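You operate a simulated robot arm through the tools that you are given. There is no shell and no other tool. Be economical: measure what you need, move in short steps, check, and stop when the job is done.

The job below is to be done with a simulated robot arm. You get a single attempt, and the scene is never put back.

## Task
Lock the cabinet, then polish the finger marks off its door.
Fine: use the blue pad and put it back. Set down upright: blue pad. What is to be rubbed or washed off counts as gone when no trace of it is left.

Only the result counts: the job must be done as asked and must still hold three seconds after the hand-in. Knocking over, shifting, dropping, spilling or breaking anything else fails it.

## Robot
A 6-joint arm with a two-finger parallel gripper on a trunk, on a base that drives. Base frame: it is fixed to the floor where the robot stands at the start and does not move with it; the origin is under the middle of the robot, x ahead of it, y to its left, z up. Units: cm, degrees, N and s.
With the tool pointing down near the work surface it reaches from about 32 to 70 cm from the robot's upright axis, wherever it stands. Its first joint turns from -166.0 to 166.0 degrees. Places, roughly: blue pad [-50, 125, 75]; cabinet door by the bench [60, 10, 70]; cabinet key [50, 0, 60]; white pad [-50, 125, 75]. Payload 4.1 kg.
Tool frame: the origin (TCP) lies between the finger pads and is the grasp point; the fingertips stand 2.3 cm ahead of it; z points along the fingers, y is the line along which they close. The gripper opens to 9.4 cm. The fingers are 3.8 cm wide and 1 cm thick; the gripper's body (5.4 by 9.6 cm) begins 3.9 cm behind the TCP.
Orientation is that of the tool frame in the base frame, as a unit quaternion [x, y, z, w]. With the fingers straight down and closing along the base's y, the tool's x points along the base's -x, its y along +y and its z along -z.

## Interface
- The arm moves only by the tool servo_tool. Its arguments are lists of equal length, an entry for each row: "angular": the turn, a rotation vector about the tool's x, y, z in units of 6 degrees (1.0 is 6 degrees), a list of three; "travel": the shift along the tool's x, y, z in units of 30 mm (1.0 is 30 mm), a list of three; "hand": the opening, from 0 (shut) to 1 (fully open). In form: {"angular": [[ax, ay, az], ...], "travel": [[dx, dy, dz], ...], "hand": [hand, ...]}. A call has 1 to 10 rows; each row shifts and turns the commanded pose from where the row before left it, along the tool's axes as they then stand. A call with a number of a shift or a turn outside -1 to 1 is refused whole. Rows are played at 5 a second. More than 5 cm and 8.6 degrees between two rows, or a gripper value outside its range, and nothing of the call is played. A pose out of reach is approached as far as the arm can. The call stops where the force on the tool passes 40 N (or 10 N more than at its start, if that is more) or the arm is blocked; 0.2 s more then pass. The fingers move at their own pace (about 4.5 cm/s each) and stop on an object; they squeeze with about 37 N. The grip force told is the motor's: it shows also when the fingers shut on nothing. Time passes only in rows, and 0.2 s behind the last, so rows that do not move let the fingers close. It gives the time, the measured TCP pose, the force on the tool (base axes), the opening and the grip force at its end, in the units of the frame above (readings bear some noise), with the torque about the TCP (base axes, N m) and any sound that the robot's microphone picked up.
- Cameras (640 x 400 px; columns grow to the right, rows downward): "scene" is now at [1.45, 15.27, 155.41]; the picture's right is [-0.20, -0.98, 0.00], its down [-0.75, 0.15, -0.64] and it looks along [0.63, -0.13, -0.77] (base axes); focal length 257 px, centre (320, 200). "wrist" rides on the gripper at [8.6, 1.6, -7.5] in the tool frame; the picture's right is [-0.18, 0.98, 0.00], its down [-0.58, -0.11, -0.81] and it looks along [-0.79, -0.15, 0.59] (tool axes); focal length 243 px, centre (320, 200). There is no depth. A picture from a camera that has moved, and an enlarged one, comes with that camera's place and axes in the base frame and with its lens.
- capture(camera): a new picture of that camera. No time passes.
- raise_lower(by): slides the trunk up (or, below 0, down) by that many cm; the arm and the scene camera ride with it, the base frame stays. It gives what a move gives, with no picture.
- steer(legs): drives the robot by 1 to 6 legs, each [ahead, turn to the left] in cm and degrees, along the robot's own axes; the way and the turn of a leg run together, so that a leg with both is an arc; at most 150 cm and 180 degrees a leg. The arm and the cameras ride along, it lands a little off, and it stops where it bumps. It gives what a move gives.
- aim_head(pan, tilt): turns the head with the scene camera to pan (to the left, within 155 degrees either way) and tilt (down, from -29 to 69), counted from straight ahead of the robot. It gives what a move gives.
- close_up(camera, box): a new picture of the part [left, top, right, bottom] of that camera's present view, enlarged. No time passes.
- close_job(): hands the job in; it is judged then, once.

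Go step by step. Nothing tells you exact positions but the pictures and the camera data: compare them with the known pose of the tool, close in by small moves and look again before you grip or let go. The budget is 120 turns and 78 pictures, counting those below and the enlarged ones. Unless the task says otherwise, let go and move clear before handing in.

The tools are called after "Emit:" as a command line: name --argument value ..., lists and objects as JSON in quotes. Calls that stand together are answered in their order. servo_tool: Moves the arm, as the interface text tells. Its arguments: {"type":"object","properties":{"angular":{"type":"array","items":{"type":"array","items":{"type":"number"}}},"travel":{"type":"array","items":{"type":"array","items":{"type":"number"}}},"hand":{"type":"array","items":{"type":"number"}}},"required":["angular","travel","hand"]} The other tools are called the same way: raise_lower (by) slides the trunk up or down; steer (legs) drives the base; aim_head (pan, tilt) turns the head that bears the scene camera; capture (camera) takes a picture; close_up (camera, box) takes an enlarged picture of a part of a camera's view; close_job () hands the job in.

At the start:

```text
t: 0.0
ee_pos: [39.31, 17.43, 109.16]
tcp_rot: [-0.001, 1.0, 0.0, 0.0]
wrist_force: [-0.3, 0.0, 0.5]
ft_torque: [-0.01, 0.0, -0.01]
finger_gap: 9.41
gripper_force: 0.2
trunk travel left (down, up): [-52.5, 6.5]
robot x, y, heading: [-0.05, 0.17, 0.0]
head pan, tilt: [-11.4, 50.2]
```

scene: 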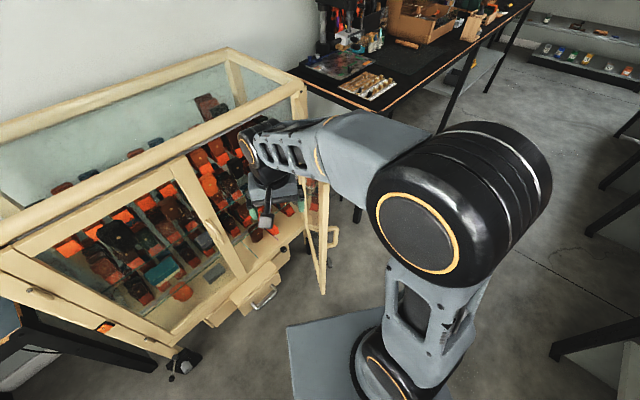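
wrist: 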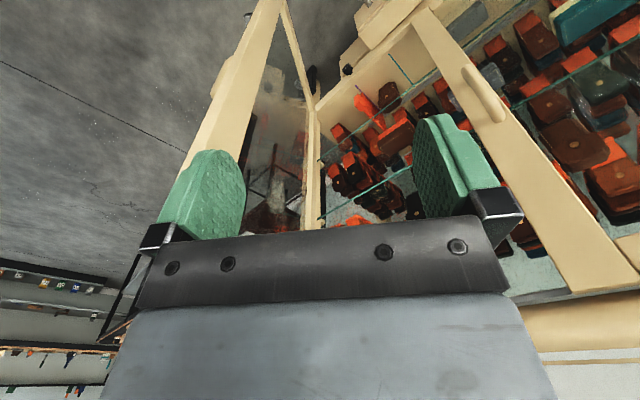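

I see a glass cabinet ahead with a door standing open towards the robot, and the arm above it. I look around first: the cabinet door from the head, then the place of the pads at the left.

Emit:
aim_head --pan -5 --tilt 55

Emit:
capture --camera "scene"

Emit:
aim_head --pan 112 --tilt 30

Emit:
capture --camera "scene"

```text
t: 0.7
ee_pos: [39.12, 17.53, 109.07]
tcp_rot: [0.0, 1.0, 0.0, 0.001]
wrist_force: [-0.5, -1.0, -0.2]
ft_torque: [0.03, -0.01, 0.03]
finger_gap: 9.4
gripper_force: 0.0
trunk travel left (down, up): [-52.5, 6.5]
robot x, y, heading: [0.04, -0.18, -0.6]
head pan, tilt: [-5.0, 55.0]
```

```text
75 pictures are left
camera scene: at [1.1, 16.15, 154.8], right [-0.09, -1.0, 0.0], down [-0.82, 0.07, -0.57], along [0.57, -0.05, -0.82], focal length 257 px, centre (320, 200)
```

scene: 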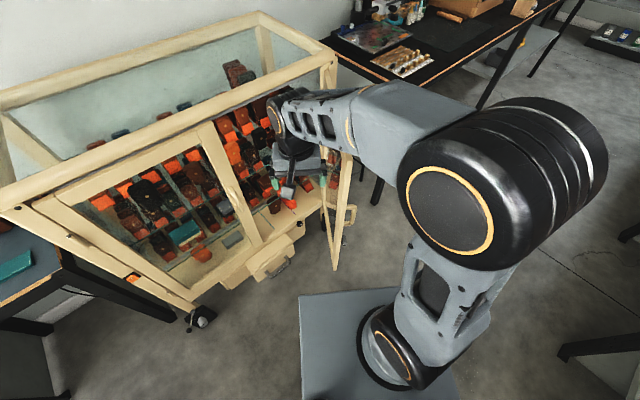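

```text
t: 2.6
ee_pos: [39.35, 17.49, 109.27]
tcp_rot: [-0.001, 1.0, 0.0, 0.0]
wrist_force: [0.8, -0.7, -0.8]
ft_torque: [0.0, 0.01, -0.06]
finger_gap: 9.41
gripper_force: 0.1
trunk travel left (down, up): [-52.5, 6.5]
robot x, y, heading: [-0.45, 0.17, 0.2]
head pan, tilt: [112.0, 30.0]
```

```text
74 pictures are left
camera scene: at [-9.47, 25.17, 158.4], right [0.93, 0.37, 0.0], down [0.19, -0.46, -0.87], along [-0.32, 0.8, -0.5], focal length 257 px, centre (320, 200)
```

scene: 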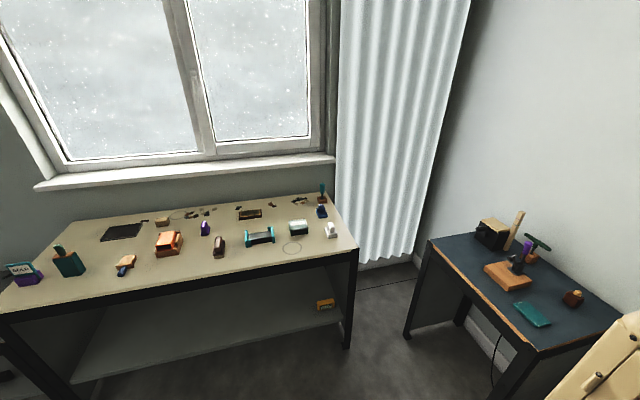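

The pads lie on the table at the left with a ring drawn on it. Now I look closer at the cabinet and at the pad table.

Emit:
close_up --camera "scene" --box '[200, 180, 360, 280]'

Emit:
aim_head --pan -5 --tilt 55

Emit:
close_up --camera "scene" --box '[200, 140, 400, 300]'

Emit:
close_up --camera "scene" --box '[0, 100, 320, 300]'

Emit:
close_up --camera "wrist" --box '[160, 0, 480, 200]'

```text
4.00 times, centred on (280, 230) of scene
camera zoom: at [-9.47, 25.17, 158.4], right [0.93, 0.37, 0.0], down [0.19, -0.46, -0.87], along [-0.32, 0.8, -0.5], focal length 1030 px, centre (480, 80)
```

zoom: 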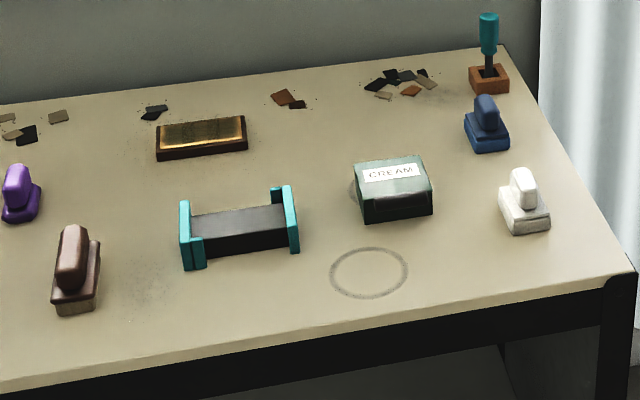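

```text
t: 4.6
ee_pos: [39.5, 17.46, 109.22]
tcp_rot: [0.001, 1.0, 0.001, 0.0]
wrist_force: [0.2, 0.0, 0.1]
ft_torque: [-0.03, 0.01, 0.02]
finger_gap: 9.4
gripper_force: 0.1
trunk travel left (down, up): [-52.5, 6.5]
robot x, y, heading: [0.01, 0.4, -0.0]
head pan, tilt: [-5.0, 55.0]
```

```text
2.50 times, centred on (300, 220) of scene
camera zoom: at [1.1, 16.16, 154.8], right [-0.09, -1.0, 0.0], down [-0.82, 0.07, -0.57], along [0.57, -0.05, -0.82], focal length 644 px, centre (370, 150)
```

zoom: 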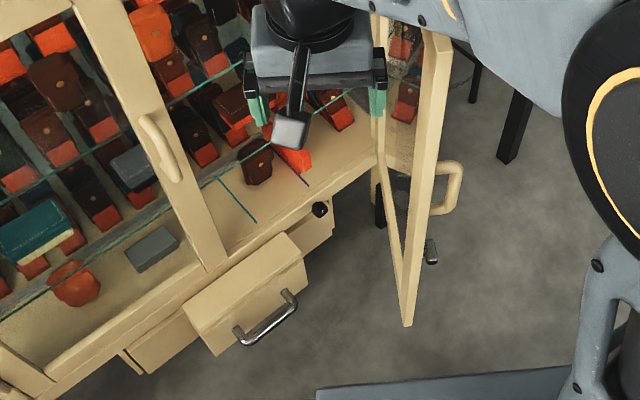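

```text
2.00 times, centred on (160, 200) of scene
camera zoom: at [1.1, 16.16, 154.8], right [-0.09, -1.0, 0.0], down [-0.82, 0.07, -0.57], along [0.57, -0.05, -0.82], focal length 515 px, centre (640, 200)
```

zoom: 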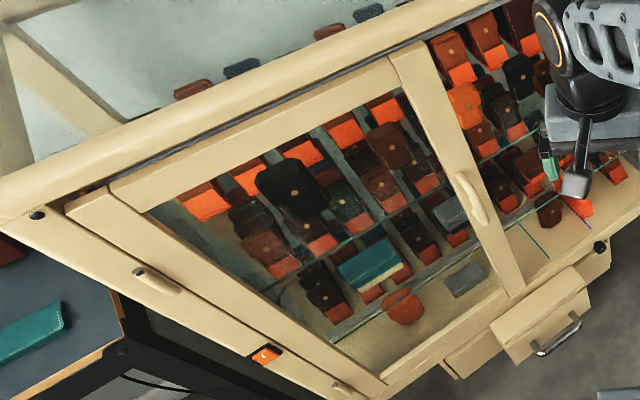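

```text
2.00 times, centred on (320, 100) of wrist
camera zoom: at [30.74, 19.13, 116.72], right [0.18, 0.98, 0.0], down [0.58, -0.11, 0.81], along [0.79, -0.15, -0.59], focal length 485 px, centre (320, 400)
```

zoom: 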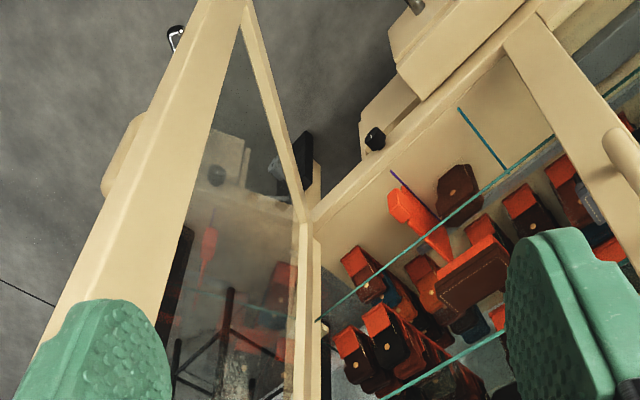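

The cabinet has two doors: the left one shut, the right one standing open about 60°, with its C-handle and what seems a key on its outside. A drawer beneath also stands out. I check the free floor before backing up for a better view.

Emit:
aim_head --pan 150 --tilt 40

Emit:
capture --camera "scene"

Emit:
aim_head --pan -125 --tilt 40

Emit:
capture --camera "scene"

```text
t: 7.0
ee_pos: [39.27, 17.29, 109.13]
tcp_rot: [0.0, 1.0, 0.0, 0.0]
wrist_force: [0.4, 0.2, 0.5]
ft_torque: [-0.01, 0.02, -0.03]
finger_gap: 9.43
gripper_force: 0.1
trunk travel left (down, up): [-52.5, 6.5]
robot x, y, heading: [-0.02, -0.24, 0.0]
head pan, tilt: [150.0, 40.0]
```

```text
69 pictures are left
camera scene: at [-13.44, 21.04, 156.86], right [0.5, 0.87, 0.0], down [0.56, -0.32, -0.77], along [-0.66, 0.38, -0.64], focal length 257 px, centre (320, 200)
```

scene: 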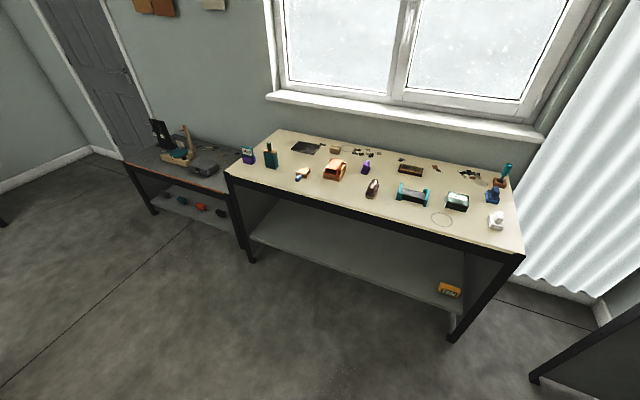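

```text
t: 10.8
ee_pos: [39.25, 17.46, 109.15]
tcp_rot: [0.0, 1.0, 0.0, 0.0]
wrist_force: [-1.4, -0.5, 0.3]
ft_torque: [-0.04, 0.02, -0.01]
finger_gap: 9.42
gripper_force: 0.1
trunk travel left (down, up): [-52.5, 6.5]
robot x, y, heading: [0.14, -0.0, 0.0]
head pan, tilt: [-125.0, 40.0]
```

```text
68 pictures are left
camera scene: at [-10.96, 9.82, 156.86], right [-0.82, 0.57, 0.0], down [0.37, 0.53, -0.77], along [-0.44, -0.63, -0.64], focal length 257 px, centre (320, 200)
```

scene: 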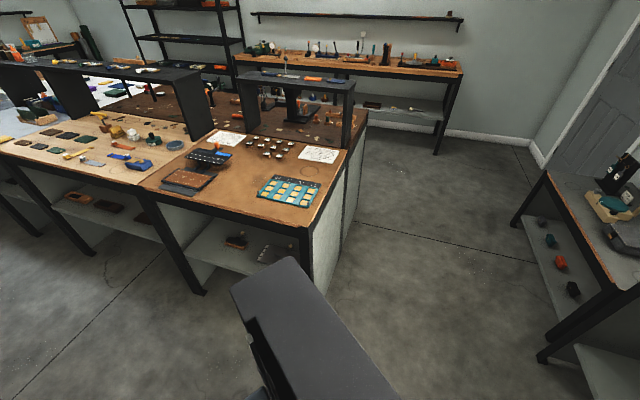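

The floor behind is free (nearest bench corner about (-49,-56)). I back up 40 cm and look at the cabinet.

Emit:
steer --legs '[[-40, 0]]'

Emit:
aim_head --pan 20 --tilt 40

Emit:
capture --camera "scene"

Emit:
capture --camera "wrist"

```text
t: 13.3
ee_pos: [-0.65, 17.56, 109.18]
tcp_rot: [-0.001, 1.0, 0.0, 0.0]
wrist_force: [-0.3, 0.6, 1.0]
ft_torque: [-0.01, 0.0, -0.04]
finger_gap: 9.39
gripper_force: 0.0
trunk travel left (down, up): [-52.5, 6.5]
robot x, y, heading: [-39.58, -0.16, -0.0]
head pan, tilt: [-125.0, 40.0]
```

```text
t: 15.6
ee_pos: [-0.59, 17.53, 109.14]
tcp_rot: [-0.002, 1.0, 0.001, 0.001]
wrist_force: [0.1, 0.5, -0.8]
ft_torque: [-0.02, 0.0, -0.01]
finger_gap: 9.4
gripper_force: 0.0
trunk travel left (down, up): [-52.5, 6.5]
robot x, y, heading: [-39.72, -0.07, 0.5]
head pan, tilt: [20.0, 40.0]
```

```text
67 pictures are left
camera scene: at [-37.99, 19.61, 156.86], right [0.35, -0.94, 0.0], down [-0.6, -0.22, -0.77], along [0.72, 0.26, -0.64], focal length 257 px, centre (320, 200)
```

scene: 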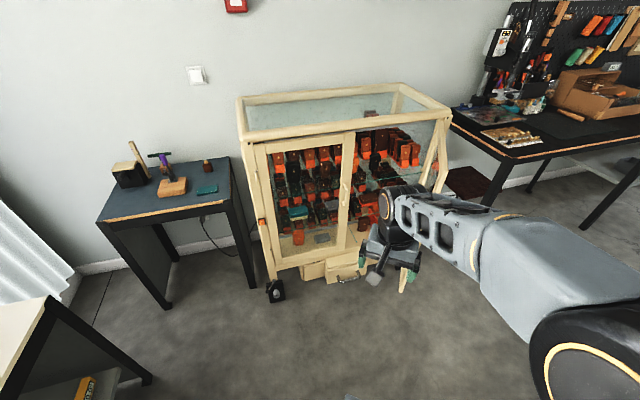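

```text
66 pictures are left
camera wrist: at [-9.15, 19.18, 116.72], right [0.18, 0.98, 0.0], down [0.58, -0.11, 0.81], along [0.79, -0.15, -0.59], focal length 243 px, centre (320, 200)
```

wrist: 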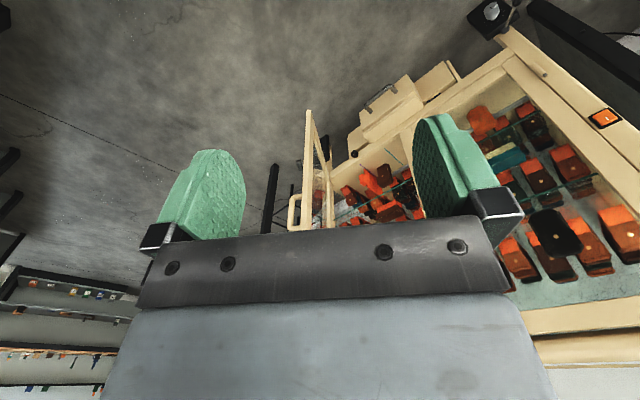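

Emit:
close_up --camera "scene" --box '[230, 120, 460, 310]'

Emit:
close_up --camera "wrist" --box '[250, 60, 470, 240]'

```text
2.11 times, centred on (345, 215) of scene
camera zoom: at [-37.99, 19.61, 156.86], right [0.35, -0.94, 0.0], down [-0.6, -0.22, -0.77], along [0.72, 0.26, -0.64], focal length 542 px, centre (267, 168)
```

zoom: 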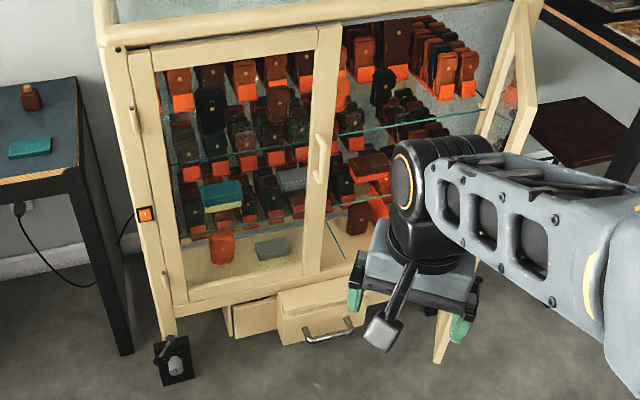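

```text
2.22 times, centred on (360, 150) of wrist
camera zoom: at [-9.15, 19.18, 116.72], right [0.18, 0.98, 0.0], down [0.58, -0.11, 0.81], along [0.79, -0.15, -0.59], focal length 539 px, centre (231, 311)
```

zoom: 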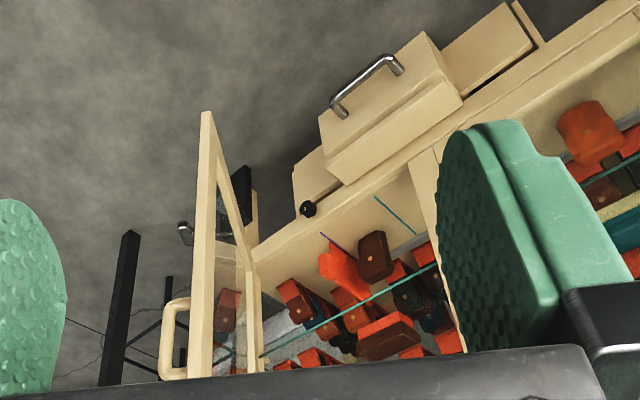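

The arm hides the door, so I turn the base left, lower the trunk and look back at the cabinet from lower down.

Emit:
steer --legs '[[0, 60]]'

Emit:
raise_lower --by -30

Emit:
aim_head --pan -55 --tilt 28

Emit:
capture --camera "scene"

```text
t: 18.6
ee_pos: [-35.8, 42.84, 109.27]
tcp_rot: [-0.506, 0.862, 0.0, 0.001]
wrist_force: [0.1, 0.1, 0.4]
ft_torque: [-0.01, -0.03, -0.02]
finger_gap: 9.41
gripper_force: 0.0
trunk travel left (down, up): [-52.5, 6.5]
robot x, y, heading: [-39.43, -0.4, 60.5]
head pan, tilt: [20.0, 40.0]
```

```text
t: 21.6
ee_pos: [-35.81, 42.68, 79.15]
tcp_rot: [-0.506, 0.862, 0.0, 0.001]
wrist_force: [0.3, 0.5, 0.4]
ft_torque: [-0.02, -0.03, 0.01]
finger_gap: 9.4
gripper_force: 0.1
trunk travel left (down, up): [-22.5, 36.5]
robot x, y, heading: [-39.89, 0.09, 61.0]
head pan, tilt: [20.0, 40.0]
```

```text
t: 23.1
ee_pos: [-35.91, 42.71, 79.26]
tcp_rot: [-0.506, 0.862, 0.0, 0.0]
wrist_force: [0.2, -0.2, -0.9]
ft_torque: [-0.02, 0.04, 0.03]
finger_gap: 9.4
gripper_force: 0.1
trunk travel left (down, up): [-22.5, 36.5]
robot x, y, heading: [-39.79, -0.38, 60.8]
head pan, tilt: [-55.0, 28.0]
```

```text
63 pictures are left
camera scene: at [-48.29, 3.86, 128.71], right [0.1, -0.99, 0.0], down [-0.47, -0.05, -0.88], along [0.88, 0.09, -0.47], focal length 257 px, centre (320, 200)
```

scene: 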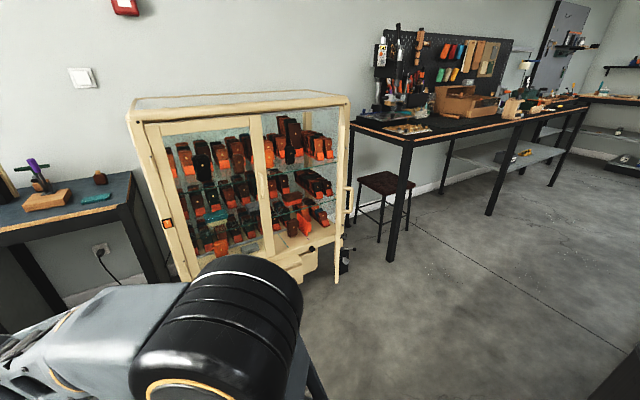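

Emit:
close_up --camera "scene" --box '[240, 90, 400, 290]'

Emit:
close_up --camera "scene" --box '[280, 200, 370, 290]'

```text
2.00 times, centred on (320, 190) of scene
camera zoom: at [-48.29, 3.86, 128.71], right [0.1, -0.99, 0.0], down [-0.47, -0.05, -0.88], along [0.88, 0.09, -0.47], focal length 515 px, centre (320, 220)
```

zoom: 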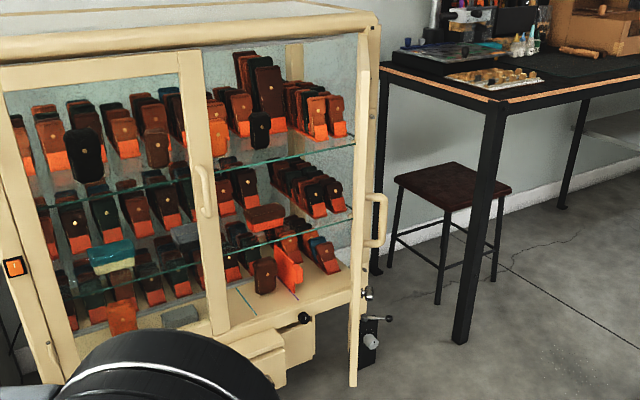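

```text
4.44 times, centred on (325, 245) of scene
camera zoom: at [-48.29, 3.86, 128.71], right [0.1, -0.99, 0.0], down [-0.47, -0.05, -0.88], along [0.88, 0.09, -0.47], focal length 1144 px, centre (298, 0)
```

zoom: 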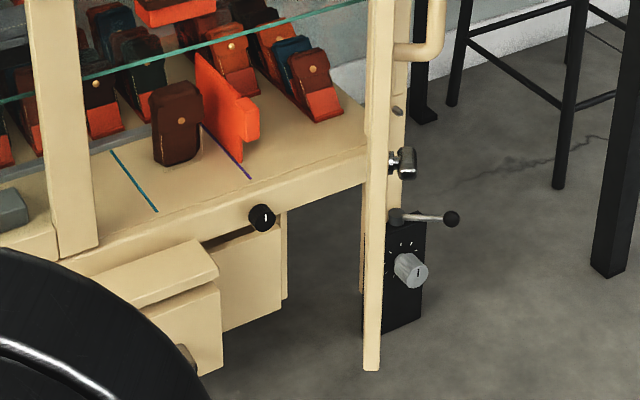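

The key sits near the free edge of the open door at about (46.5, 2.7, 60), the handle above it at z 73–85, and the door bottom at z≈37. I first reach out and tilt the tool to horizontal here in free space.

Emit:
servo_tool --angular '[[0, 0, 0], [0, 0, 0], [0, 0, 0], [0, 0, 0], [0, 0, 0], [0, 0, 0], [0, -1, 0], [0, -1, 0], [0, -1, 0], [0, -1, 0]]' --travel '[[-1, 0, 0], [-1, 0, 0], [-1, 0, 0], [-1, 0, 0], [-1, 0, 0], [-1, 0, 0], [0, 0, 0], [0, 0, 0], [0, 0, 0], [0, 0, 0]]' --hand '[0, 0, 0, 0, 0, 0, 0, 0, 0, 0]'

Emit:
servo_tool --angular '[[0, -1, 0], [0, -1, 0], [0, -1, 0], [0, -1, 0], [0, -1, 0], [0, -1, 0], [0, -1, 0], [0, -1, 0], [0, -1, 0], [0, -1, 0]]' --travel '[[0, 0, 0], [0, 0, 0], [0, 0, 0], [0, 0, 0], [0, 0, 0], [0, 0, 0], [0, 0, 0], [0, 0, 0], [0, 0, 0], [0, 0, 0]]' --hand '[0, 0, 0, 0, 0, 0, 0, 0, 0, 0]'

Emit:
servo_tool --angular '[[0, -1, 0], [0, 0, 0]]' --travel '[[0, 0, 0], [0, 0, 0]]' --hand '[0, 0]'

```text
t: 25.3
ee_pos: [-27.12, 58.31, 79.21]
tcp_rot: [-0.495, 0.843, 0.106, 0.181]
wrist_force: [0.7, -0.3, 0.0]
ft_torque: [-0.03, 0.0, 0.02]
finger_gap: 0.0
gripper_force: 36.4
trunk travel left (down, up): [-22.5, 36.5]
robot x, y, heading: [-39.56, 0.24, 60.8]
head pan, tilt: [-55.0, 28.0]
```

```text
t: 27.5
ee_pos: [-27.08, 58.33, 79.16]
tcp_rot: [-0.377, 0.64, 0.339, 0.577]
wrist_force: [0.2, -1.3, -0.4]
ft_torque: [0.02, -0.01, -0.01]
finger_gap: 0.0
gripper_force: 36.8
trunk travel left (down, up): [-22.5, 36.5]
robot x, y, heading: [-39.91, -0.41, 60.8]
head pan, tilt: [-55.0, 28.0]
```

```text
t: 28.1
ee_pos: [-27.18, 58.41, 79.22]
tcp_rot: [-0.358, 0.609, 0.359, 0.61]
wrist_force: [0.4, 0.8, 0.9]
ft_torque: [0.0, 0.0, -0.01]
finger_gap: 0.0
gripper_force: 36.9
trunk travel left (down, up): [-22.5, 36.5]
robot x, y, heading: [-39.65, -0.03, 60.5]
head pan, tilt: [-55.0, 28.0]
```

The tool is now horizontal. I raise to z≈100 (above the handle) and drive round to the outer side of the open door.

Emit:
raise_lower --by 21

Emit:
steer --legs '[[0, -101.4], [46, 0]]'

Emit:
aim_head --pan 60 --tilt 38

Emit:
capture --camera "scene"

```text
t: 30.4
ee_pos: [-27.05, 58.4, 100.19]
tcp_rot: [-0.357, 0.61, 0.358, 0.61]
wrist_force: [0.2, -1.2, -0.8]
ft_torque: [0.02, -0.02, 0.01]
finger_gap: 0.0
gripper_force: 37.2
trunk travel left (down, up): [-43.5, 15.5]
robot x, y, heading: [-40.05, -0.23, 60.7]
head pan, tilt: [-55.0, 28.0]
```

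```text
t: 37.3
ee_pos: [49.95, -53.51, 100.09]
tcp_rot: [0.243, 0.664, -0.243, 0.664]
wrist_force: [-0.2, 0.0, 0.1]
ft_torque: [-0.03, -0.01, 0.02]
finger_gap: 0.02
gripper_force: 37.1
trunk travel left (down, up): [-43.5, 15.5]
robot x, y, heading: [-5.23, -29.79, -40.6]
head pan, tilt: [-55.0, 28.0]
```

```text
t: 39.3
ee_pos: [49.89, -53.46, 100.22]
tcp_rot: [0.244, 0.664, -0.244, 0.664]
wrist_force: [0.0, 0.4, 0.0]
ft_torque: [-0.02, -0.03, -0.01]
finger_gap: 0.0
gripper_force: 37.5
trunk travel left (down, up): [-43.5, 15.5]
robot x, y, heading: [-5.03, -29.75, -40.4]
head pan, tilt: [60.0, 38.0]
```

```text
60 pictures are left
camera scene: at [9.26, -9.94, 148.16], right [0.33, -0.94, 0.0], down [-0.58, -0.21, -0.79], along [0.74, 0.26, -0.62], focal length 257 px, centre (320, 200)
```

scene: 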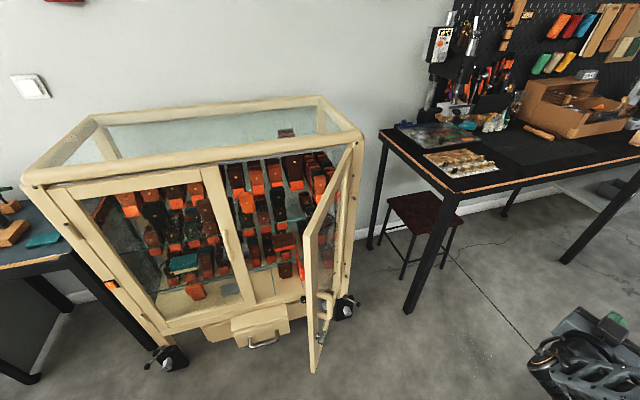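

The view gives the hinge near (80,5), the free edge at (42.8,4.5) and the closed meeting point near (58,37.5), so the cabinet front's normal is about 34.6°. I turn the base to bring the tool to the door's outer side.

Emit:
steer --legs '[[0, 40.4]]'

Emit:
servo_tool --angular '[[-1, 0, 0], [-1, 0, 0], [-1, 0, 0], [-1, 0, 0], [-1, 0, 0], [-1, 0, 0], [-1, 0, 0], [-1, 0, 0], [-1, 0, 0], [-1, 0, 0]]' --travel '[[0, 0, 0], [0, 0, 0], [0, 0, 0], [0, 0, 0], [0, 0, 0], [0, 0, 0], [0, 0, 0], [0, 0, 0], [0, 0, 0], [0, 0, 0]]' --hand '[0, 0, 0, 0, 0, 0, 0, 0, 0, 0]'

Emit:
aim_head --pan 15 --tilt 42

Emit:
capture --camera "scene"

```text
t: 41.5
ee_pos: [52.44, -12.75, 100.15]
tcp_rot: [0.005, 0.707, -0.005, 0.707]
wrist_force: [-0.5, -0.3, -0.1]
ft_torque: [0.06, -0.01, 0.0]
finger_gap: 0.0
gripper_force: 36.4
trunk travel left (down, up): [-43.5, 15.5]
robot x, y, heading: [-5.06, -29.25, -0.6]
head pan, tilt: [60.0, 38.0]
```

```text
t: 43.7
ee_pos: [52.51, -12.77, 100.32]
tcp_rot: [-0.051, 0.705, 0.052, 0.706]
wrist_force: [-0.2, 0.6, -0.2]
ft_torque: [0.0, 0.02, 0.0]
finger_gap: 0.0
gripper_force: 37.1
out of reach, approached as far as the arm can: row 2, 3, 4, 5, 6, 7, 8, 9, 10
trunk travel left (down, up): [-43.5, 15.5]
robot x, y, heading: [-5.1, -29.62, -1.1]
head pan, tilt: [60.0, 38.0]
```

```text
t: 44.9
ee_pos: [52.53, -12.87, 100.19]
tcp_rot: [-0.05, 0.705, 0.05, 0.705]
wrist_force: [-0.6, 0.2, 0.1]
ft_torque: [0.0, 0.0, -0.01]
finger_gap: 0.01
gripper_force: 37.1
trunk travel left (down, up): [-43.5, 15.5]
robot x, y, heading: [-4.95, -29.43, -0.6]
head pan, tilt: [15.0, 42.0]
```

```text
59 pictures are left
camera scene: at [-2.8, -10.6, 147.57], right [0.25, -0.97, 0.0], down [-0.65, -0.17, -0.74], along [0.72, 0.18, -0.67], focal length 257 px, centre (320, 200)
```

scene: 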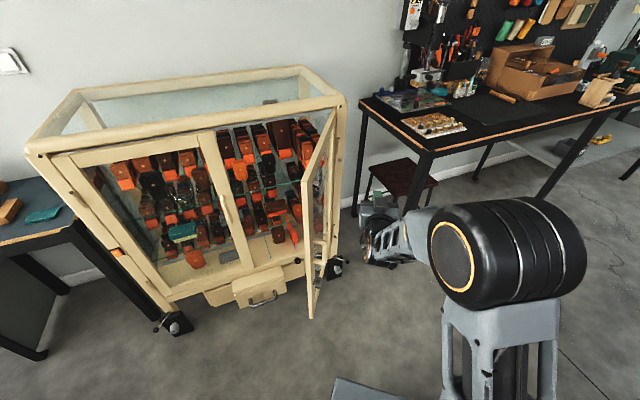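

The arm can't yaw further left here, so I'll let the base do the pushing: stand at about (34,-65), heading 62°, and drive forward with the tool on the door stile.

Emit:
steer --legs '[[0, -41.8], [52.8, 0]]'

Emit:
steer --legs '[[0, 104.4]]'

Emit:
aim_head --pan 10 --tilt 42

Emit:
capture --camera "scene"

```text
t: 49.9
ee_pos: [88.67, -90.87, 100.06]
tcp_rot: [0.202, 0.678, -0.202, 0.677]
wrist_force: [0.6, 0.0, -0.4]
ft_torque: [-0.01, -0.03, 0.0]
finger_gap: 0.01
gripper_force: 37.5
trunk travel left (down, up): [-43.5, 15.5]
robot x, y, heading: [34.55, -65.39, -42.2]
head pan, tilt: [15.0, 42.0]
```

```text
t: 54.6
ee_pos: [45.89, -6.59, 100.22]
tcp_rot: [-0.411, 0.576, 0.411, 0.576]
wrist_force: [0.2, 0.1, 0.8]
ft_torque: [0.01, -0.03, -0.03]
finger_gap: 0.0
gripper_force: 37.3
trunk travel left (down, up): [-43.5, 15.5]
robot x, y, heading: [34.71, -65.28, 62.2]
head pan, tilt: [15.0, 42.0]
```

```text
t: 55.3
ee_pos: [45.93, -6.54, 100.14]
tcp_rot: [-0.411, 0.575, 0.412, 0.575]
wrist_force: [0.2, -0.1, -0.6]
ft_torque: [-0.02, 0.01, 0.01]
finger_gap: 0.0
gripper_force: 37.2
trunk travel left (down, up): [-43.5, 15.5]
robot x, y, heading: [34.45, -65.4, 62.3]
head pan, tilt: [10.0, 42.0]
```

```text
58 pictures are left
camera scene: at [19.42, -54.75, 147.57], right [0.95, -0.31, 0.0], down [-0.21, -0.64, -0.74], along [0.23, 0.71, -0.67], focal length 257 px, centre (320, 200)
```

scene: 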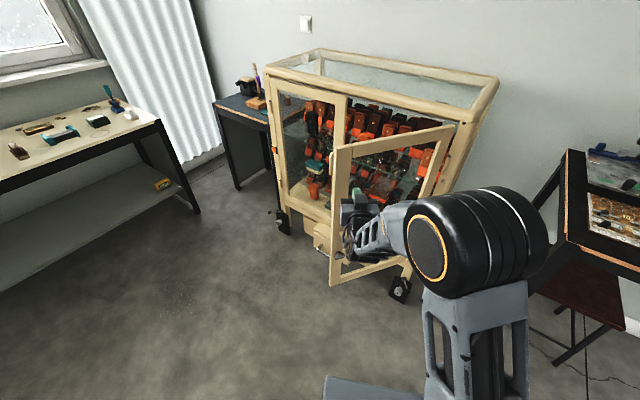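

The tool is just outside the door stile. I shift it a little left to be on the stile and drive forward in short steps.

Emit:
servo_tool --angular '[[0, 0, 0], [0, 0, 0]]' --travel '[[0, 0.75, 0], [0, 0.75, 0]]' --hand '[0, 0]'

Emit:
steer --legs '[[13, 0]]'

Emit:
capture --camera "scene"

```text
t: 55.9
ee_pos: [41.53, -5.01, 100.23]
tcp_rot: [-0.411, 0.576, 0.411, 0.575]
wrist_force: [-0.3, -0.6, -0.1]
ft_torque: [0.0, 0.03, 0.01]
finger_gap: 0.0
gripper_force: 37.2
trunk travel left (down, up): [-43.5, 15.5]
robot x, y, heading: [34.56, -65.33, 62.1]
head pan, tilt: [10.0, 42.0]
```

```text
t: 57.2
ee_pos: [47.7, 6.55, 100.35]
tcp_rot: [-0.412, 0.574, 0.412, 0.575]
wrist_force: [-0.4, -0.6, 0.4]
ft_torque: [0.0, -0.01, 0.0]
finger_gap: 0.02
gripper_force: 37.7
trunk travel left (down, up): [-43.5, 15.5]
robot x, y, heading: [40.5, -53.99, 62.5]
head pan, tilt: [10.0, 42.0]
```

```text
57 pictures are left
camera scene: at [25.48, -43.3, 147.57], right [0.95, -0.31, 0.0], down [-0.2, -0.64, -0.74], along [0.23, 0.71, -0.67], focal length 257 px, centre (320, 200)
```

scene: 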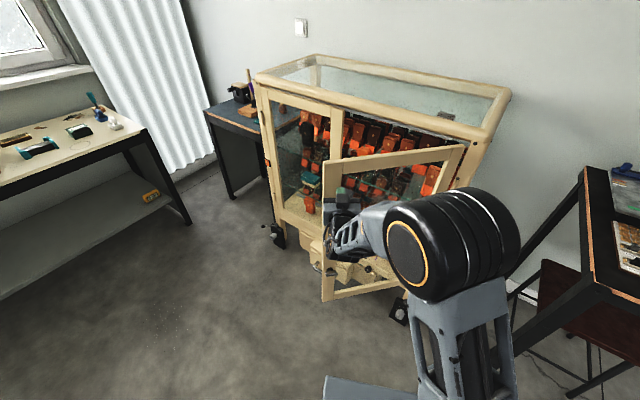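

The door is moving with the tool. I go on, keeping on the stile.

Emit:
servo_tool --angular '[[0, 0, 0], [0, 0, 0]]' --travel '[[0, 0.5, 0], [0, 0.4, 0]]' --hand '[0, 0]'

Emit:
steer --legs '[[10, 0]]'

Emit:
capture --camera "scene"

```text
t: 57.8
ee_pos: [45.17, 7.42, 100.31]
tcp_rot: [-0.412, 0.575, 0.412, 0.575]
wrist_force: [0.3, 0.2, 0.2]
ft_torque: [0.02, 0.01, 0.01]
finger_gap: 0.01
gripper_force: 36.8
trunk travel left (down, up): [-43.5, 15.5]
robot x, y, heading: [40.5, -54.13, 62.2]
head pan, tilt: [10.0, 42.0]
```

```text
t: 58.9
ee_pos: [49.83, 16.22, 100.15]
tcp_rot: [-0.41, 0.576, 0.41, 0.576]
wrist_force: [-0.4, 0.9, 0.1]
ft_torque: [0.01, -0.02, -0.03]
finger_gap: 0.01
gripper_force: 36.9
trunk travel left (down, up): [-43.5, 15.5]
robot x, y, heading: [45.17, -45.32, 62.0]
head pan, tilt: [10.0, 42.0]
```

```text
56 pictures are left
camera scene: at [30.16, -34.45, 147.57], right [0.95, -0.31, 0.0], down [-0.21, -0.64, -0.74], along [0.23, 0.71, -0.67], focal length 257 px, centre (320, 200)
```

scene: 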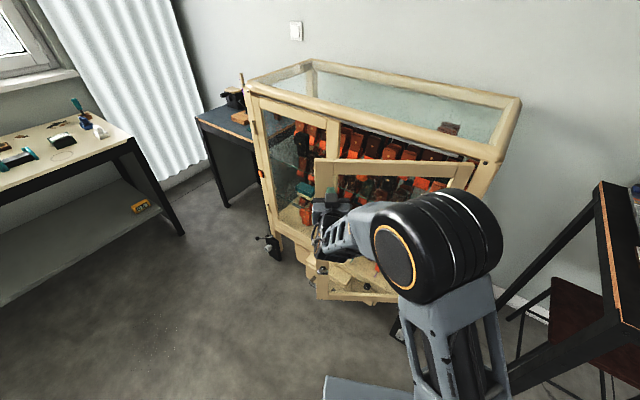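

Emit:
servo_tool --angular '[[0, 0, 0]]' --travel '[[0, 0.4, 0]]' --hand '[0]'

Emit:
steer --legs '[[9, 0]]'

Emit:
capture --camera "scene"

```text
t: 59.3
ee_pos: [48.59, 16.49, 100.23]
tcp_rot: [-0.411, 0.575, 0.411, 0.575]
wrist_force: [0.6, 0.4, 0.2]
ft_torque: [0.0, 0.01, -0.01]
finger_gap: 0.02
gripper_force: 37.2
trunk travel left (down, up): [-43.5, 15.5]
robot x, y, heading: [44.83, -44.89, 62.1]
head pan, tilt: [10.0, 42.0]
```

```text
t: 60.4
ee_pos: [52.74, 24.47, 100.24]
tcp_rot: [-0.411, 0.575, 0.411, 0.575]
wrist_force: [-0.2, 0.0, 0.2]
ft_torque: [0.0, 0.0, 0.01]
finger_gap: 0.0
gripper_force: 36.5
trunk travel left (down, up): [-43.5, 15.5]
robot x, y, heading: [49.01, -36.95, 62.0]
head pan, tilt: [10.0, 42.0]
```

```text
55 pictures are left
camera scene: at [34.36, -26.52, 147.57], right [0.95, -0.31, 0.0], down [-0.21, -0.64, -0.74], along [0.23, 0.71, -0.67], focal length 257 px, centre (320, 200)
```

scene: 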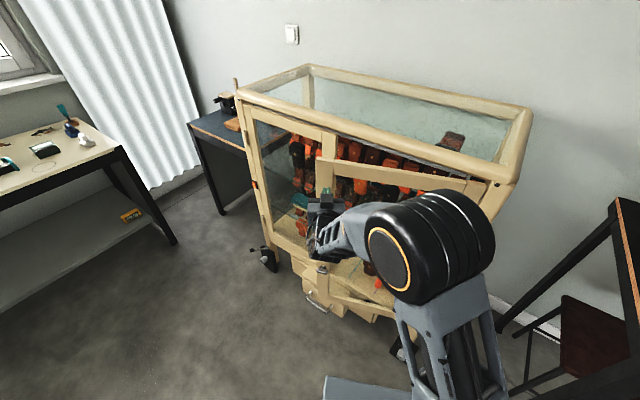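

Emit:
steer --legs '[[4, 0]]'

Emit:
servo_tool --angular '[[0, 0, 0], [0, 0, 0], [0, 0, 0], [0, 0, 0], [0, 0, 0], [0, 0, 0]]' --travel '[[0, -0.3, 0.3], [0, -0.3, 0.3], [0, -0.3, 0.3], [0, -0.3, 0.3], [0, -0.3, 0.3], [0, -0.3, 0.3]]' --hand '[0, 0, 0, 0, 0, 0]'

Emit:
close_up --camera "scene" --box '[220, 60, 540, 360]'

```text
t: 61.3
ee_pos: [54.69, 28.16, 100.37]
tcp_rot: [-0.411, 0.575, 0.412, 0.575]
wrist_force: [-0.5, -0.6, -0.2]
ft_torque: [0.01, 0.01, 0.01]
finger_gap: 0.01
gripper_force: 36.7
trunk travel left (down, up): [-43.5, 15.5]
robot x, y, heading: [51.02, -33.84, 62.3]
head pan, tilt: [10.0, 42.0]
```

```text
t: 62.7
ee_pos: [61.6, 31.42, 100.24]
tcp_rot: [-0.411, 0.576, 0.411, 0.576]
wrist_force: [-0.6, 0.7, -0.6]
ft_torque: [-0.02, -0.03, 0.01]
finger_gap: 0.02
gripper_force: 36.9
trunk travel left (down, up): [-43.5, 15.5]
robot x, y, heading: [51.33, -33.6, 62.0]
head pan, tilt: [10.0, 42.0]
```

```text
1.33 times, centred on (380, 210) of scene
camera zoom: at [36.22, -23.02, 147.57], right [0.95, -0.31, 0.0], down [-0.21, -0.64, -0.74], along [0.23, 0.71, -0.67], focal length 343 px, centre (240, 187)
```

zoom: 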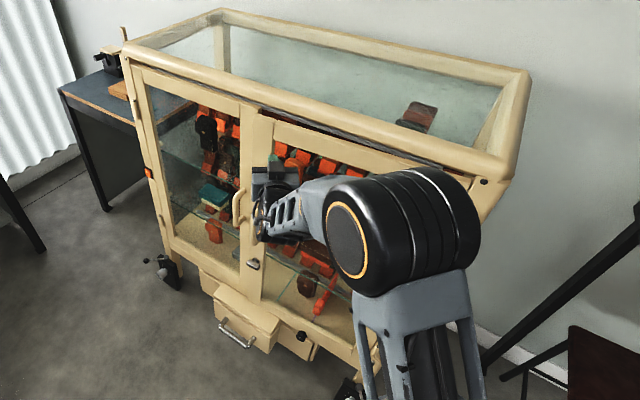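

The door is almost shut. I press on gently along the door's normal until it meets resistance.

Emit:
servo_tool --angular '[[0, 0, 0], [0, 0, 0], [0, 0, 0], [0, 0, 0], [0, 0, 0], [0, 0, 0]]' --travel '[[0, -0.12, 0.16], [0, -0.12, 0.16], [0, -0.12, 0.16], [0, -0.12, 0.16], [0, -0.12, 0.16], [0, -0.12, 0.16]]' --hand '[0, 0, 0, 0, 0, 0]'

Emit:
close_up --camera "scene" --box '[300, 100, 500, 300]'

```text
t: 64.1
ee_pos: [63.8, 32.92, 100.29]
tcp_rot: [-0.415, 0.574, 0.413, 0.573]
wrist_force: [-9.7, -25.3, 6.7]
ft_torque: [0.16, -0.14, -0.24]
finger_gap: 0.0
gripper_force: 36.7
trunk travel left (down, up): [-43.5, 15.5]
robot x, y, heading: [51.1, -33.46, 62.3]
head pan, tilt: [10.0, 42.0]
stopped in row 6: the force on the tool passed its limit at 46 N (the readings are from after the stop); the commanded pose is now the measured one
```

```text
2.00 times, centred on (400, 200) of scene
camera zoom: at [35.99, -23.6, 147.6], right [0.95, -0.3, 0.0], down [-0.2, -0.64, -0.75], along [0.23, 0.71, -0.67], focal length 515 px, centre (160, 200)
```

zoom: 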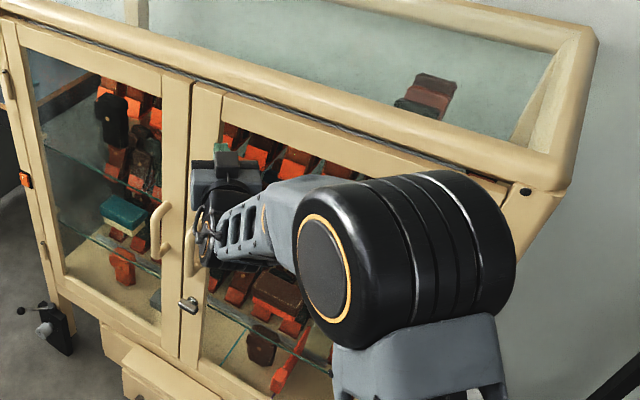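

The door is shut against its stop. I withdraw and back the base off to view the shut door and the key.

Emit:
servo_tool --angular '[[0, 0, 0], [0, 0, 0], [0, 0, 0]]' --travel '[[0, 0, -1], [0, 0, -1], [0, 0, -1]]' --hand '[0, 0, 0]'

Emit:
steer --legs '[[-45, 0], [0, -27.5]]'

Emit:
aim_head --pan 20 --tilt 35

Emit:
capture --camera "scene"

```text
t: 64.9
ee_pos: [61.33, 24.71, 99.98]
tcp_rot: [-0.416, 0.575, 0.412, 0.572]
wrist_force: [-0.6, -0.1, 0.5]
ft_torque: [0.02, 0.02, 0.0]
finger_gap: 0.04
gripper_force: 36.5
trunk travel left (down, up): [-43.5, 15.5]
robot x, y, heading: [51.13, -33.71, 62.2]
head pan, tilt: [10.0, 42.0]
```

```text
t: 69.0
ee_pos: [66.59, -26.44, 99.86]
tcp_rot: [-0.266, 0.658, 0.263, 0.654]
wrist_force: [0.1, 0.0, 0.3]
ft_torque: [0.02, 0.01, 0.01]
finger_gap: 0.0
gripper_force: 37.3
trunk travel left (down, up): [-43.5, 15.5]
robot x, y, heading: [30.18, -73.26, 34.3]
head pan, tilt: [10.0, 42.0]
```

```text
t: 69.8
ee_pos: [66.58, -26.38, 99.85]
tcp_rot: [-0.265, 0.658, 0.262, 0.654]
wrist_force: [-0.1, -0.9, -0.6]
ft_torque: [-0.01, -0.03, -0.02]
finger_gap: 0.0
gripper_force: 37.2
trunk travel left (down, up): [-43.5, 15.5]
robot x, y, heading: [30.88, -73.56, 34.2]
head pan, tilt: [20.0, 35.0]
```

```text
52 pictures are left
camera scene: at [21.1, -55.72, 148.61], right [0.81, -0.58, 0.0], down [-0.33, -0.47, -0.82], along [0.48, 0.67, -0.57], focal length 257 px, centre (320, 200)
```

scene: 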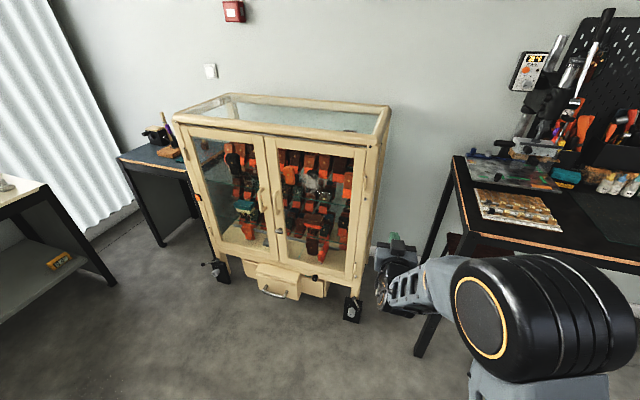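

The door is shut; a pale smudge shows on the right-hand glass. Closer look.

Emit:
close_up --camera "scene" --box '[240, 120, 400, 220]'

Emit:
close_up --camera "scene" --box '[240, 170, 320, 250]'

```text
4.00 times, centred on (320, 170) of scene
camera zoom: at [21.1, -55.72, 148.61], right [0.81, -0.58, 0.0], down [-0.33, -0.47, -0.82], along [0.48, 0.67, -0.57], focal length 1030 px, centre (320, 320)
```

zoom: 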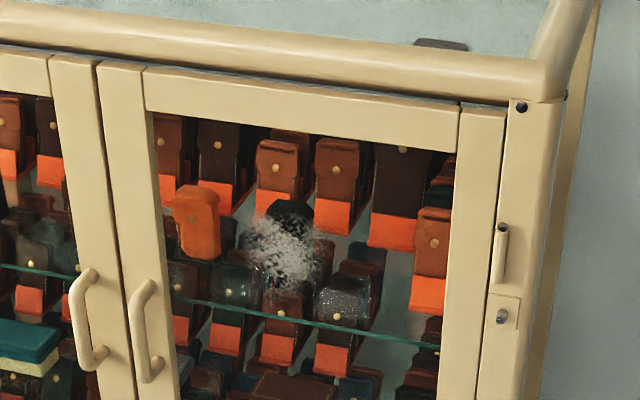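

```text
5.00 times, centred on (280, 210) of scene
camera zoom: at [21.1, -55.72, 148.61], right [0.81, -0.58, 0.0], down [-0.33, -0.47, -0.82], along [0.48, 0.67, -0.57], focal length 1287 px, centre (520, 150)
```

zoom: 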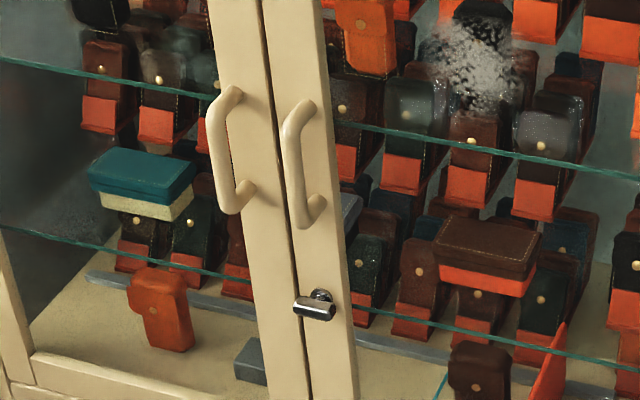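

The key's bow lies level at about (62, 36.5, 60.5), and the finger marks centre at about (73.4, 24, 92) on the glass. I drive to stand square before the key and lower the arm.

Emit:
steer --legs '[[0, 74.9], [66.3, 0], [0, -84]]'

Emit:
raise_lower --by -39.5

Emit:
capture --camera "wrist"

Emit:
capture --camera "scene"

```text
t: 80.3
ee_pos: [52.37, 28.71, 99.87]
tcp_rot: [-0.205, 0.679, 0.203, 0.675]
wrist_force: [0.4, 0.2, 0.0]
ft_torque: [0.02, 0.01, 0.02]
finger_gap: 0.0
gripper_force: 36.6
trunk travel left (down, up): [-43.5, 15.5]
robot x, y, heading: [8.09, -11.2, 24.0]
head pan, tilt: [20.0, 35.0]
```

```text
t: 84.1
ee_pos: [52.42, 28.68, 60.37]
tcp_rot: [-0.205, 0.68, 0.201, 0.675]
wrist_force: [-0.3, 0.0, -0.4]
ft_torque: [-0.03, 0.01, -0.03]
finger_gap: 0.04
gripper_force: 37.4
trunk travel left (down, up): [-4.0, 55.0]
robot x, y, heading: [8.58, -10.94, 24.0]
head pan, tilt: [20.0, 35.0]
```

```text
49 pictures are left
camera wrist: at [45.34, 25.95, 51.91], right [-0.54, 0.82, 0.18], down [-0.61, -0.53, 0.59], along [0.58, 0.21, 0.79], focal length 243 px, centre (320, 200)
```

wrist: 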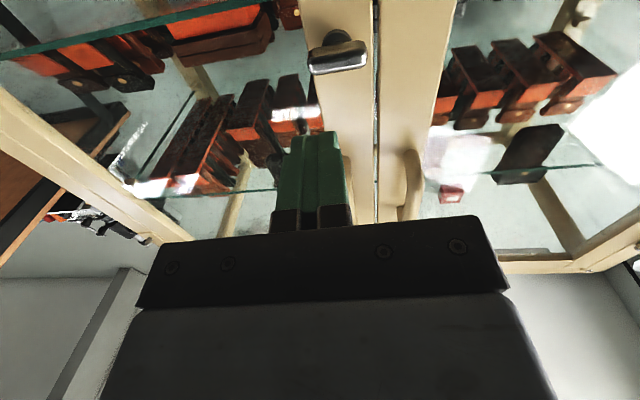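

```text
48 pictures are left
camera scene: at [2.35, 8.07, 109.12], right [0.7, -0.72, 0.0], down [-0.41, -0.4, -0.82], along [0.59, 0.57, -0.57], focal length 257 px, centre (320, 200)
```

scene: 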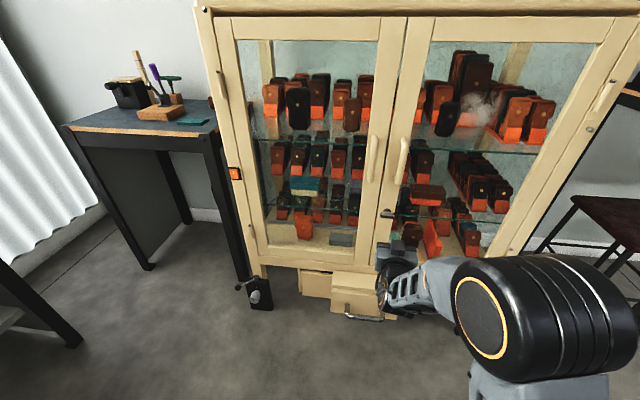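

The key bow is at (62.6, 37.1, 60.3), 13 cm ahead of the tool. I open the hand and roll the tool by 90° so the fingers close over and under the bow.

Emit:
servo_tool --angular '[[0, 0, 1], [0, 0, 1], [0, 0, 1], [0, 0, 1], [0, 0, 1], [0, 0, 1], [0, 0, 1], [0, 0, 1], [0, 0, 1], [0, 0, 1]]' --travel '[[0, 0, 0], [0, 0, 0], [0, 0, 0], [0, 0, 0], [0, 0, 0], [0, 0, 0], [0, 0, 0], [0, 0, 0], [0, 0, 0], [0, 0, 0]]' --hand '[0.5, 0.5, 0.5, 0.5, 0.5, 0.5, 0.5, 0.5, 0.5, 0.5]'

Emit:
servo_tool --angular '[[0, 0, 1], [0, 0, 1], [0, 0, 1], [0, 0, 1], [0, 0, 1]]' --travel '[[0, 0, 0], [0, 0, 0], [0, 0, 0], [0, 0, 0], [0, 0, 0]]' --hand '[0.5, 0.5, 0.5, 0.5, 0.5]'

Emit:
capture --camera "wrist"

```text
t: 86.3
ee_pos: [44.65, 45.79, 83.62]
tcp_rot: [0.164, 0.694, 0.508, 0.483]
wrist_force: [-0.2, 0.4, 0.5]
ft_torque: [0.02, -0.02, -0.02]
finger_gap: 4.71
gripper_force: 0.0
out of reach, approached as far as the arm can: row 1, 2, 3, 4, 5, 6, 7, 8, 9, 10
trunk travel left (down, up): [-4.0, 55.0]
robot x, y, heading: [8.26, -10.71, 24.1]
head pan, tilt: [20.0, 35.0]
```

```text
t: 87.5
ee_pos: [45.79, 50.5, 91.88]
tcp_rot: [0.337, 0.627, 0.618, 0.334]
wrist_force: [-0.4, 0.3, 0.5]
ft_torque: [0.0, 0.0, -0.02]
finger_gap: 4.68
gripper_force: 0.1
out of reach, approached as far as the arm can: row 1, 2, 3, 4, 5
trunk travel left (down, up): [-4.0, 55.0]
robot x, y, heading: [8.34, -10.56, 24.0]
head pan, tilt: [20.0, 35.0]
```

```text
47 pictures are left
camera wrist: at [34.97, 53.69, 93.66], right [0.11, -0.15, 0.98], down [-0.36, -0.93, -0.1], along [0.93, -0.34, -0.15], focal length 243 px, centre (320, 200)
```

wrist: 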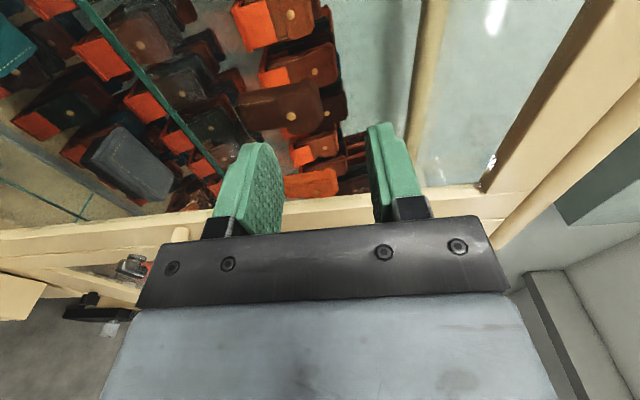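

The roll that way ran into a joint limit and the arm drifted. I back the base off for safety and roll back the other way.

Emit:
steer --legs '[[-12, 0]]'

Emit:
servo_tool --angular '[[0, 0, -1], [0, 0, -1], [0, 0, -1], [0, 0, -1], [0, 0, -1], [0, 0, -1], [0, 0, -1], [0, 0, -1], [0, 0, -1], [0, 0, -1]]' --travel '[[0, 0, 0], [0, 0, 0], [0, 0, 0], [0, 0, 0], [0, 0, 0], [0, 0, 0], [0, 0, 0], [0, 0, 0], [0, 0, 0], [0, 0, 0]]' --hand '[0.5, 0.5, 0.5, 0.5, 0.5, 0.5, 0.5, 0.5, 0.5, 0.5]'

Emit:
servo_tool --angular '[[0, 0, -1], [0, 0, -1], [0, 0, -1], [0, 0, -1], [0, 0, -1]]' --travel '[[0, 0, 0], [0, 0, 0], [0, 0, 0], [0, 0, 0], [0, 0, 0]]' --hand '[0.5, 0.5, 0.5, 0.5, 0.5]'

```text
t: 88.7
ee_pos: [34.83, 45.57, 91.83]
tcp_rot: [0.337, 0.627, 0.617, 0.335]
wrist_force: [-0.5, 1.2, -0.3]
ft_torque: [-0.02, -0.01, 0.02]
finger_gap: 4.71
gripper_force: 0.1
trunk travel left (down, up): [-4.0, 55.0]
robot x, y, heading: [-2.59, -16.22, 24.0]
head pan, tilt: [20.0, 35.0]
```

```text
t: 90.9
ee_pos: [34.84, 45.47, 91.86]
tcp_rot: [-0.021, 0.711, 0.367, 0.599]
wrist_force: [0.1, 0.2, -1.2]
ft_torque: [0.03, -0.02, 0.02]
finger_gap: 4.67
gripper_force: 0.0
trunk travel left (down, up): [-4.0, 55.0]
robot x, y, heading: [-2.62, -15.81, 24.0]
head pan, tilt: [20.0, 35.0]
```

```text
t: 92.1
ee_pos: [34.81, 45.59, 91.98]
tcp_rot: [-0.205, 0.681, 0.198, 0.674]
wrist_force: [-0.4, 0.8, 0.0]
ft_torque: [-0.05, -0.01, -0.01]
finger_gap: 4.7
gripper_force: 0.1
trunk travel left (down, up): [-4.0, 55.0]
robot x, y, heading: [-2.75, -15.96, 23.8]
head pan, tilt: [20.0, 35.0]
```

Emit:
servo_tool --angular '[[0, 0, -1], [0, 0, -1], [0, 0, -1], [0, 0, -1], [0, 0, -1], [0, 0, -1], [0, 0, -1], [0, 0, -1], [0, 0, -1], [0, 0, -1]]' --travel '[[0, 0, 0], [0, 0, 0], [0, 0, 0], [0, 0, 0], [0, 0, 0], [0, 0, 0], [0, 0, 0], [0, 0, 0], [0, 0, 0], [0, 0, 0]]' --hand '[0.5, 0.5, 0.5, 0.5, 0.5, 0.5, 0.5, 0.5, 0.5, 0.5]'

Emit:
servo_tool --angular '[[0, 0, -1], [0, 0, -1], [0, 0, -1], [0, 0, -1], [0, 0, -1]]' --travel '[[0, 0, 0], [0, 0, 0], [0, 0, 0], [0, 0, 0], [0, 0, 0]]' --hand '[0.5, 0.5, 0.5, 0.5, 0.5]'

```text
t: 94.3
ee_pos: [34.9, 45.49, 91.77]
tcp_rot: [-0.519, 0.487, -0.165, 0.683]
wrist_force: [0.0, -1.1, -0.7]
ft_torque: [-0.03, 0.0, -0.01]
finger_gap: 4.72
gripper_force: 0.1
trunk travel left (down, up): [-4.0, 55.0]
robot x, y, heading: [-2.94, -15.99, 24.0]
head pan, tilt: [20.0, 35.0]
```

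```text
t: 95.5
ee_pos: [34.82, 45.63, 91.88]
tcp_rot: [0.627, -0.335, 0.336, -0.617]
wrist_force: [-0.4, 0.2, 0.5]
ft_torque: [0.02, 0.01, 0.0]
finger_gap: 4.7
gripper_force: 0.1
trunk travel left (down, up): [-4.0, 55.0]
robot x, y, heading: [-2.71, -15.71, 23.8]
head pan, tilt: [20.0, 35.0]
```

Emit:
servo_tool --angular '[[0, 0, 0], [0, 0, 0], [0, 0, 0], [0, 0, 0], [0, 0, 0], [0, 0, 0], [0, 0, 0], [0, 0, 0], [0, 0, 0], [0, 0, 0]]' --travel '[[0.7, 0.9, 0], [0.7, 0.9, 0], [0.7, 0.9, 0], [0.7, 0.9, 0], [0.7, 0.9, 0], [0.7, 0.9, 0], [0.7, 0.9, 0], [0.7, 0.9, 0], [0.7, 0.9, 0], [0.7, 0.9, 0]]' --hand '[0.5, 0.5, 0.5, 0.5, 0.5, 0.5, 0.5, 0.5, 0.5, 0.5]'

```text
t: 97.7
ee_pos: [46.12, 27.78, 64.94]
tcp_rot: [0.627, -0.337, 0.335, -0.618]
wrist_force: [0.1, -0.1, 0.1]
ft_torque: [0.0, 0.0, -0.02]
finger_gap: 4.7
gripper_force: 0.0
trunk travel left (down, up): [-4.0, 55.0]
robot x, y, heading: [-2.11, -15.82, 23.9]
head pan, tilt: [20.0, 35.0]
```

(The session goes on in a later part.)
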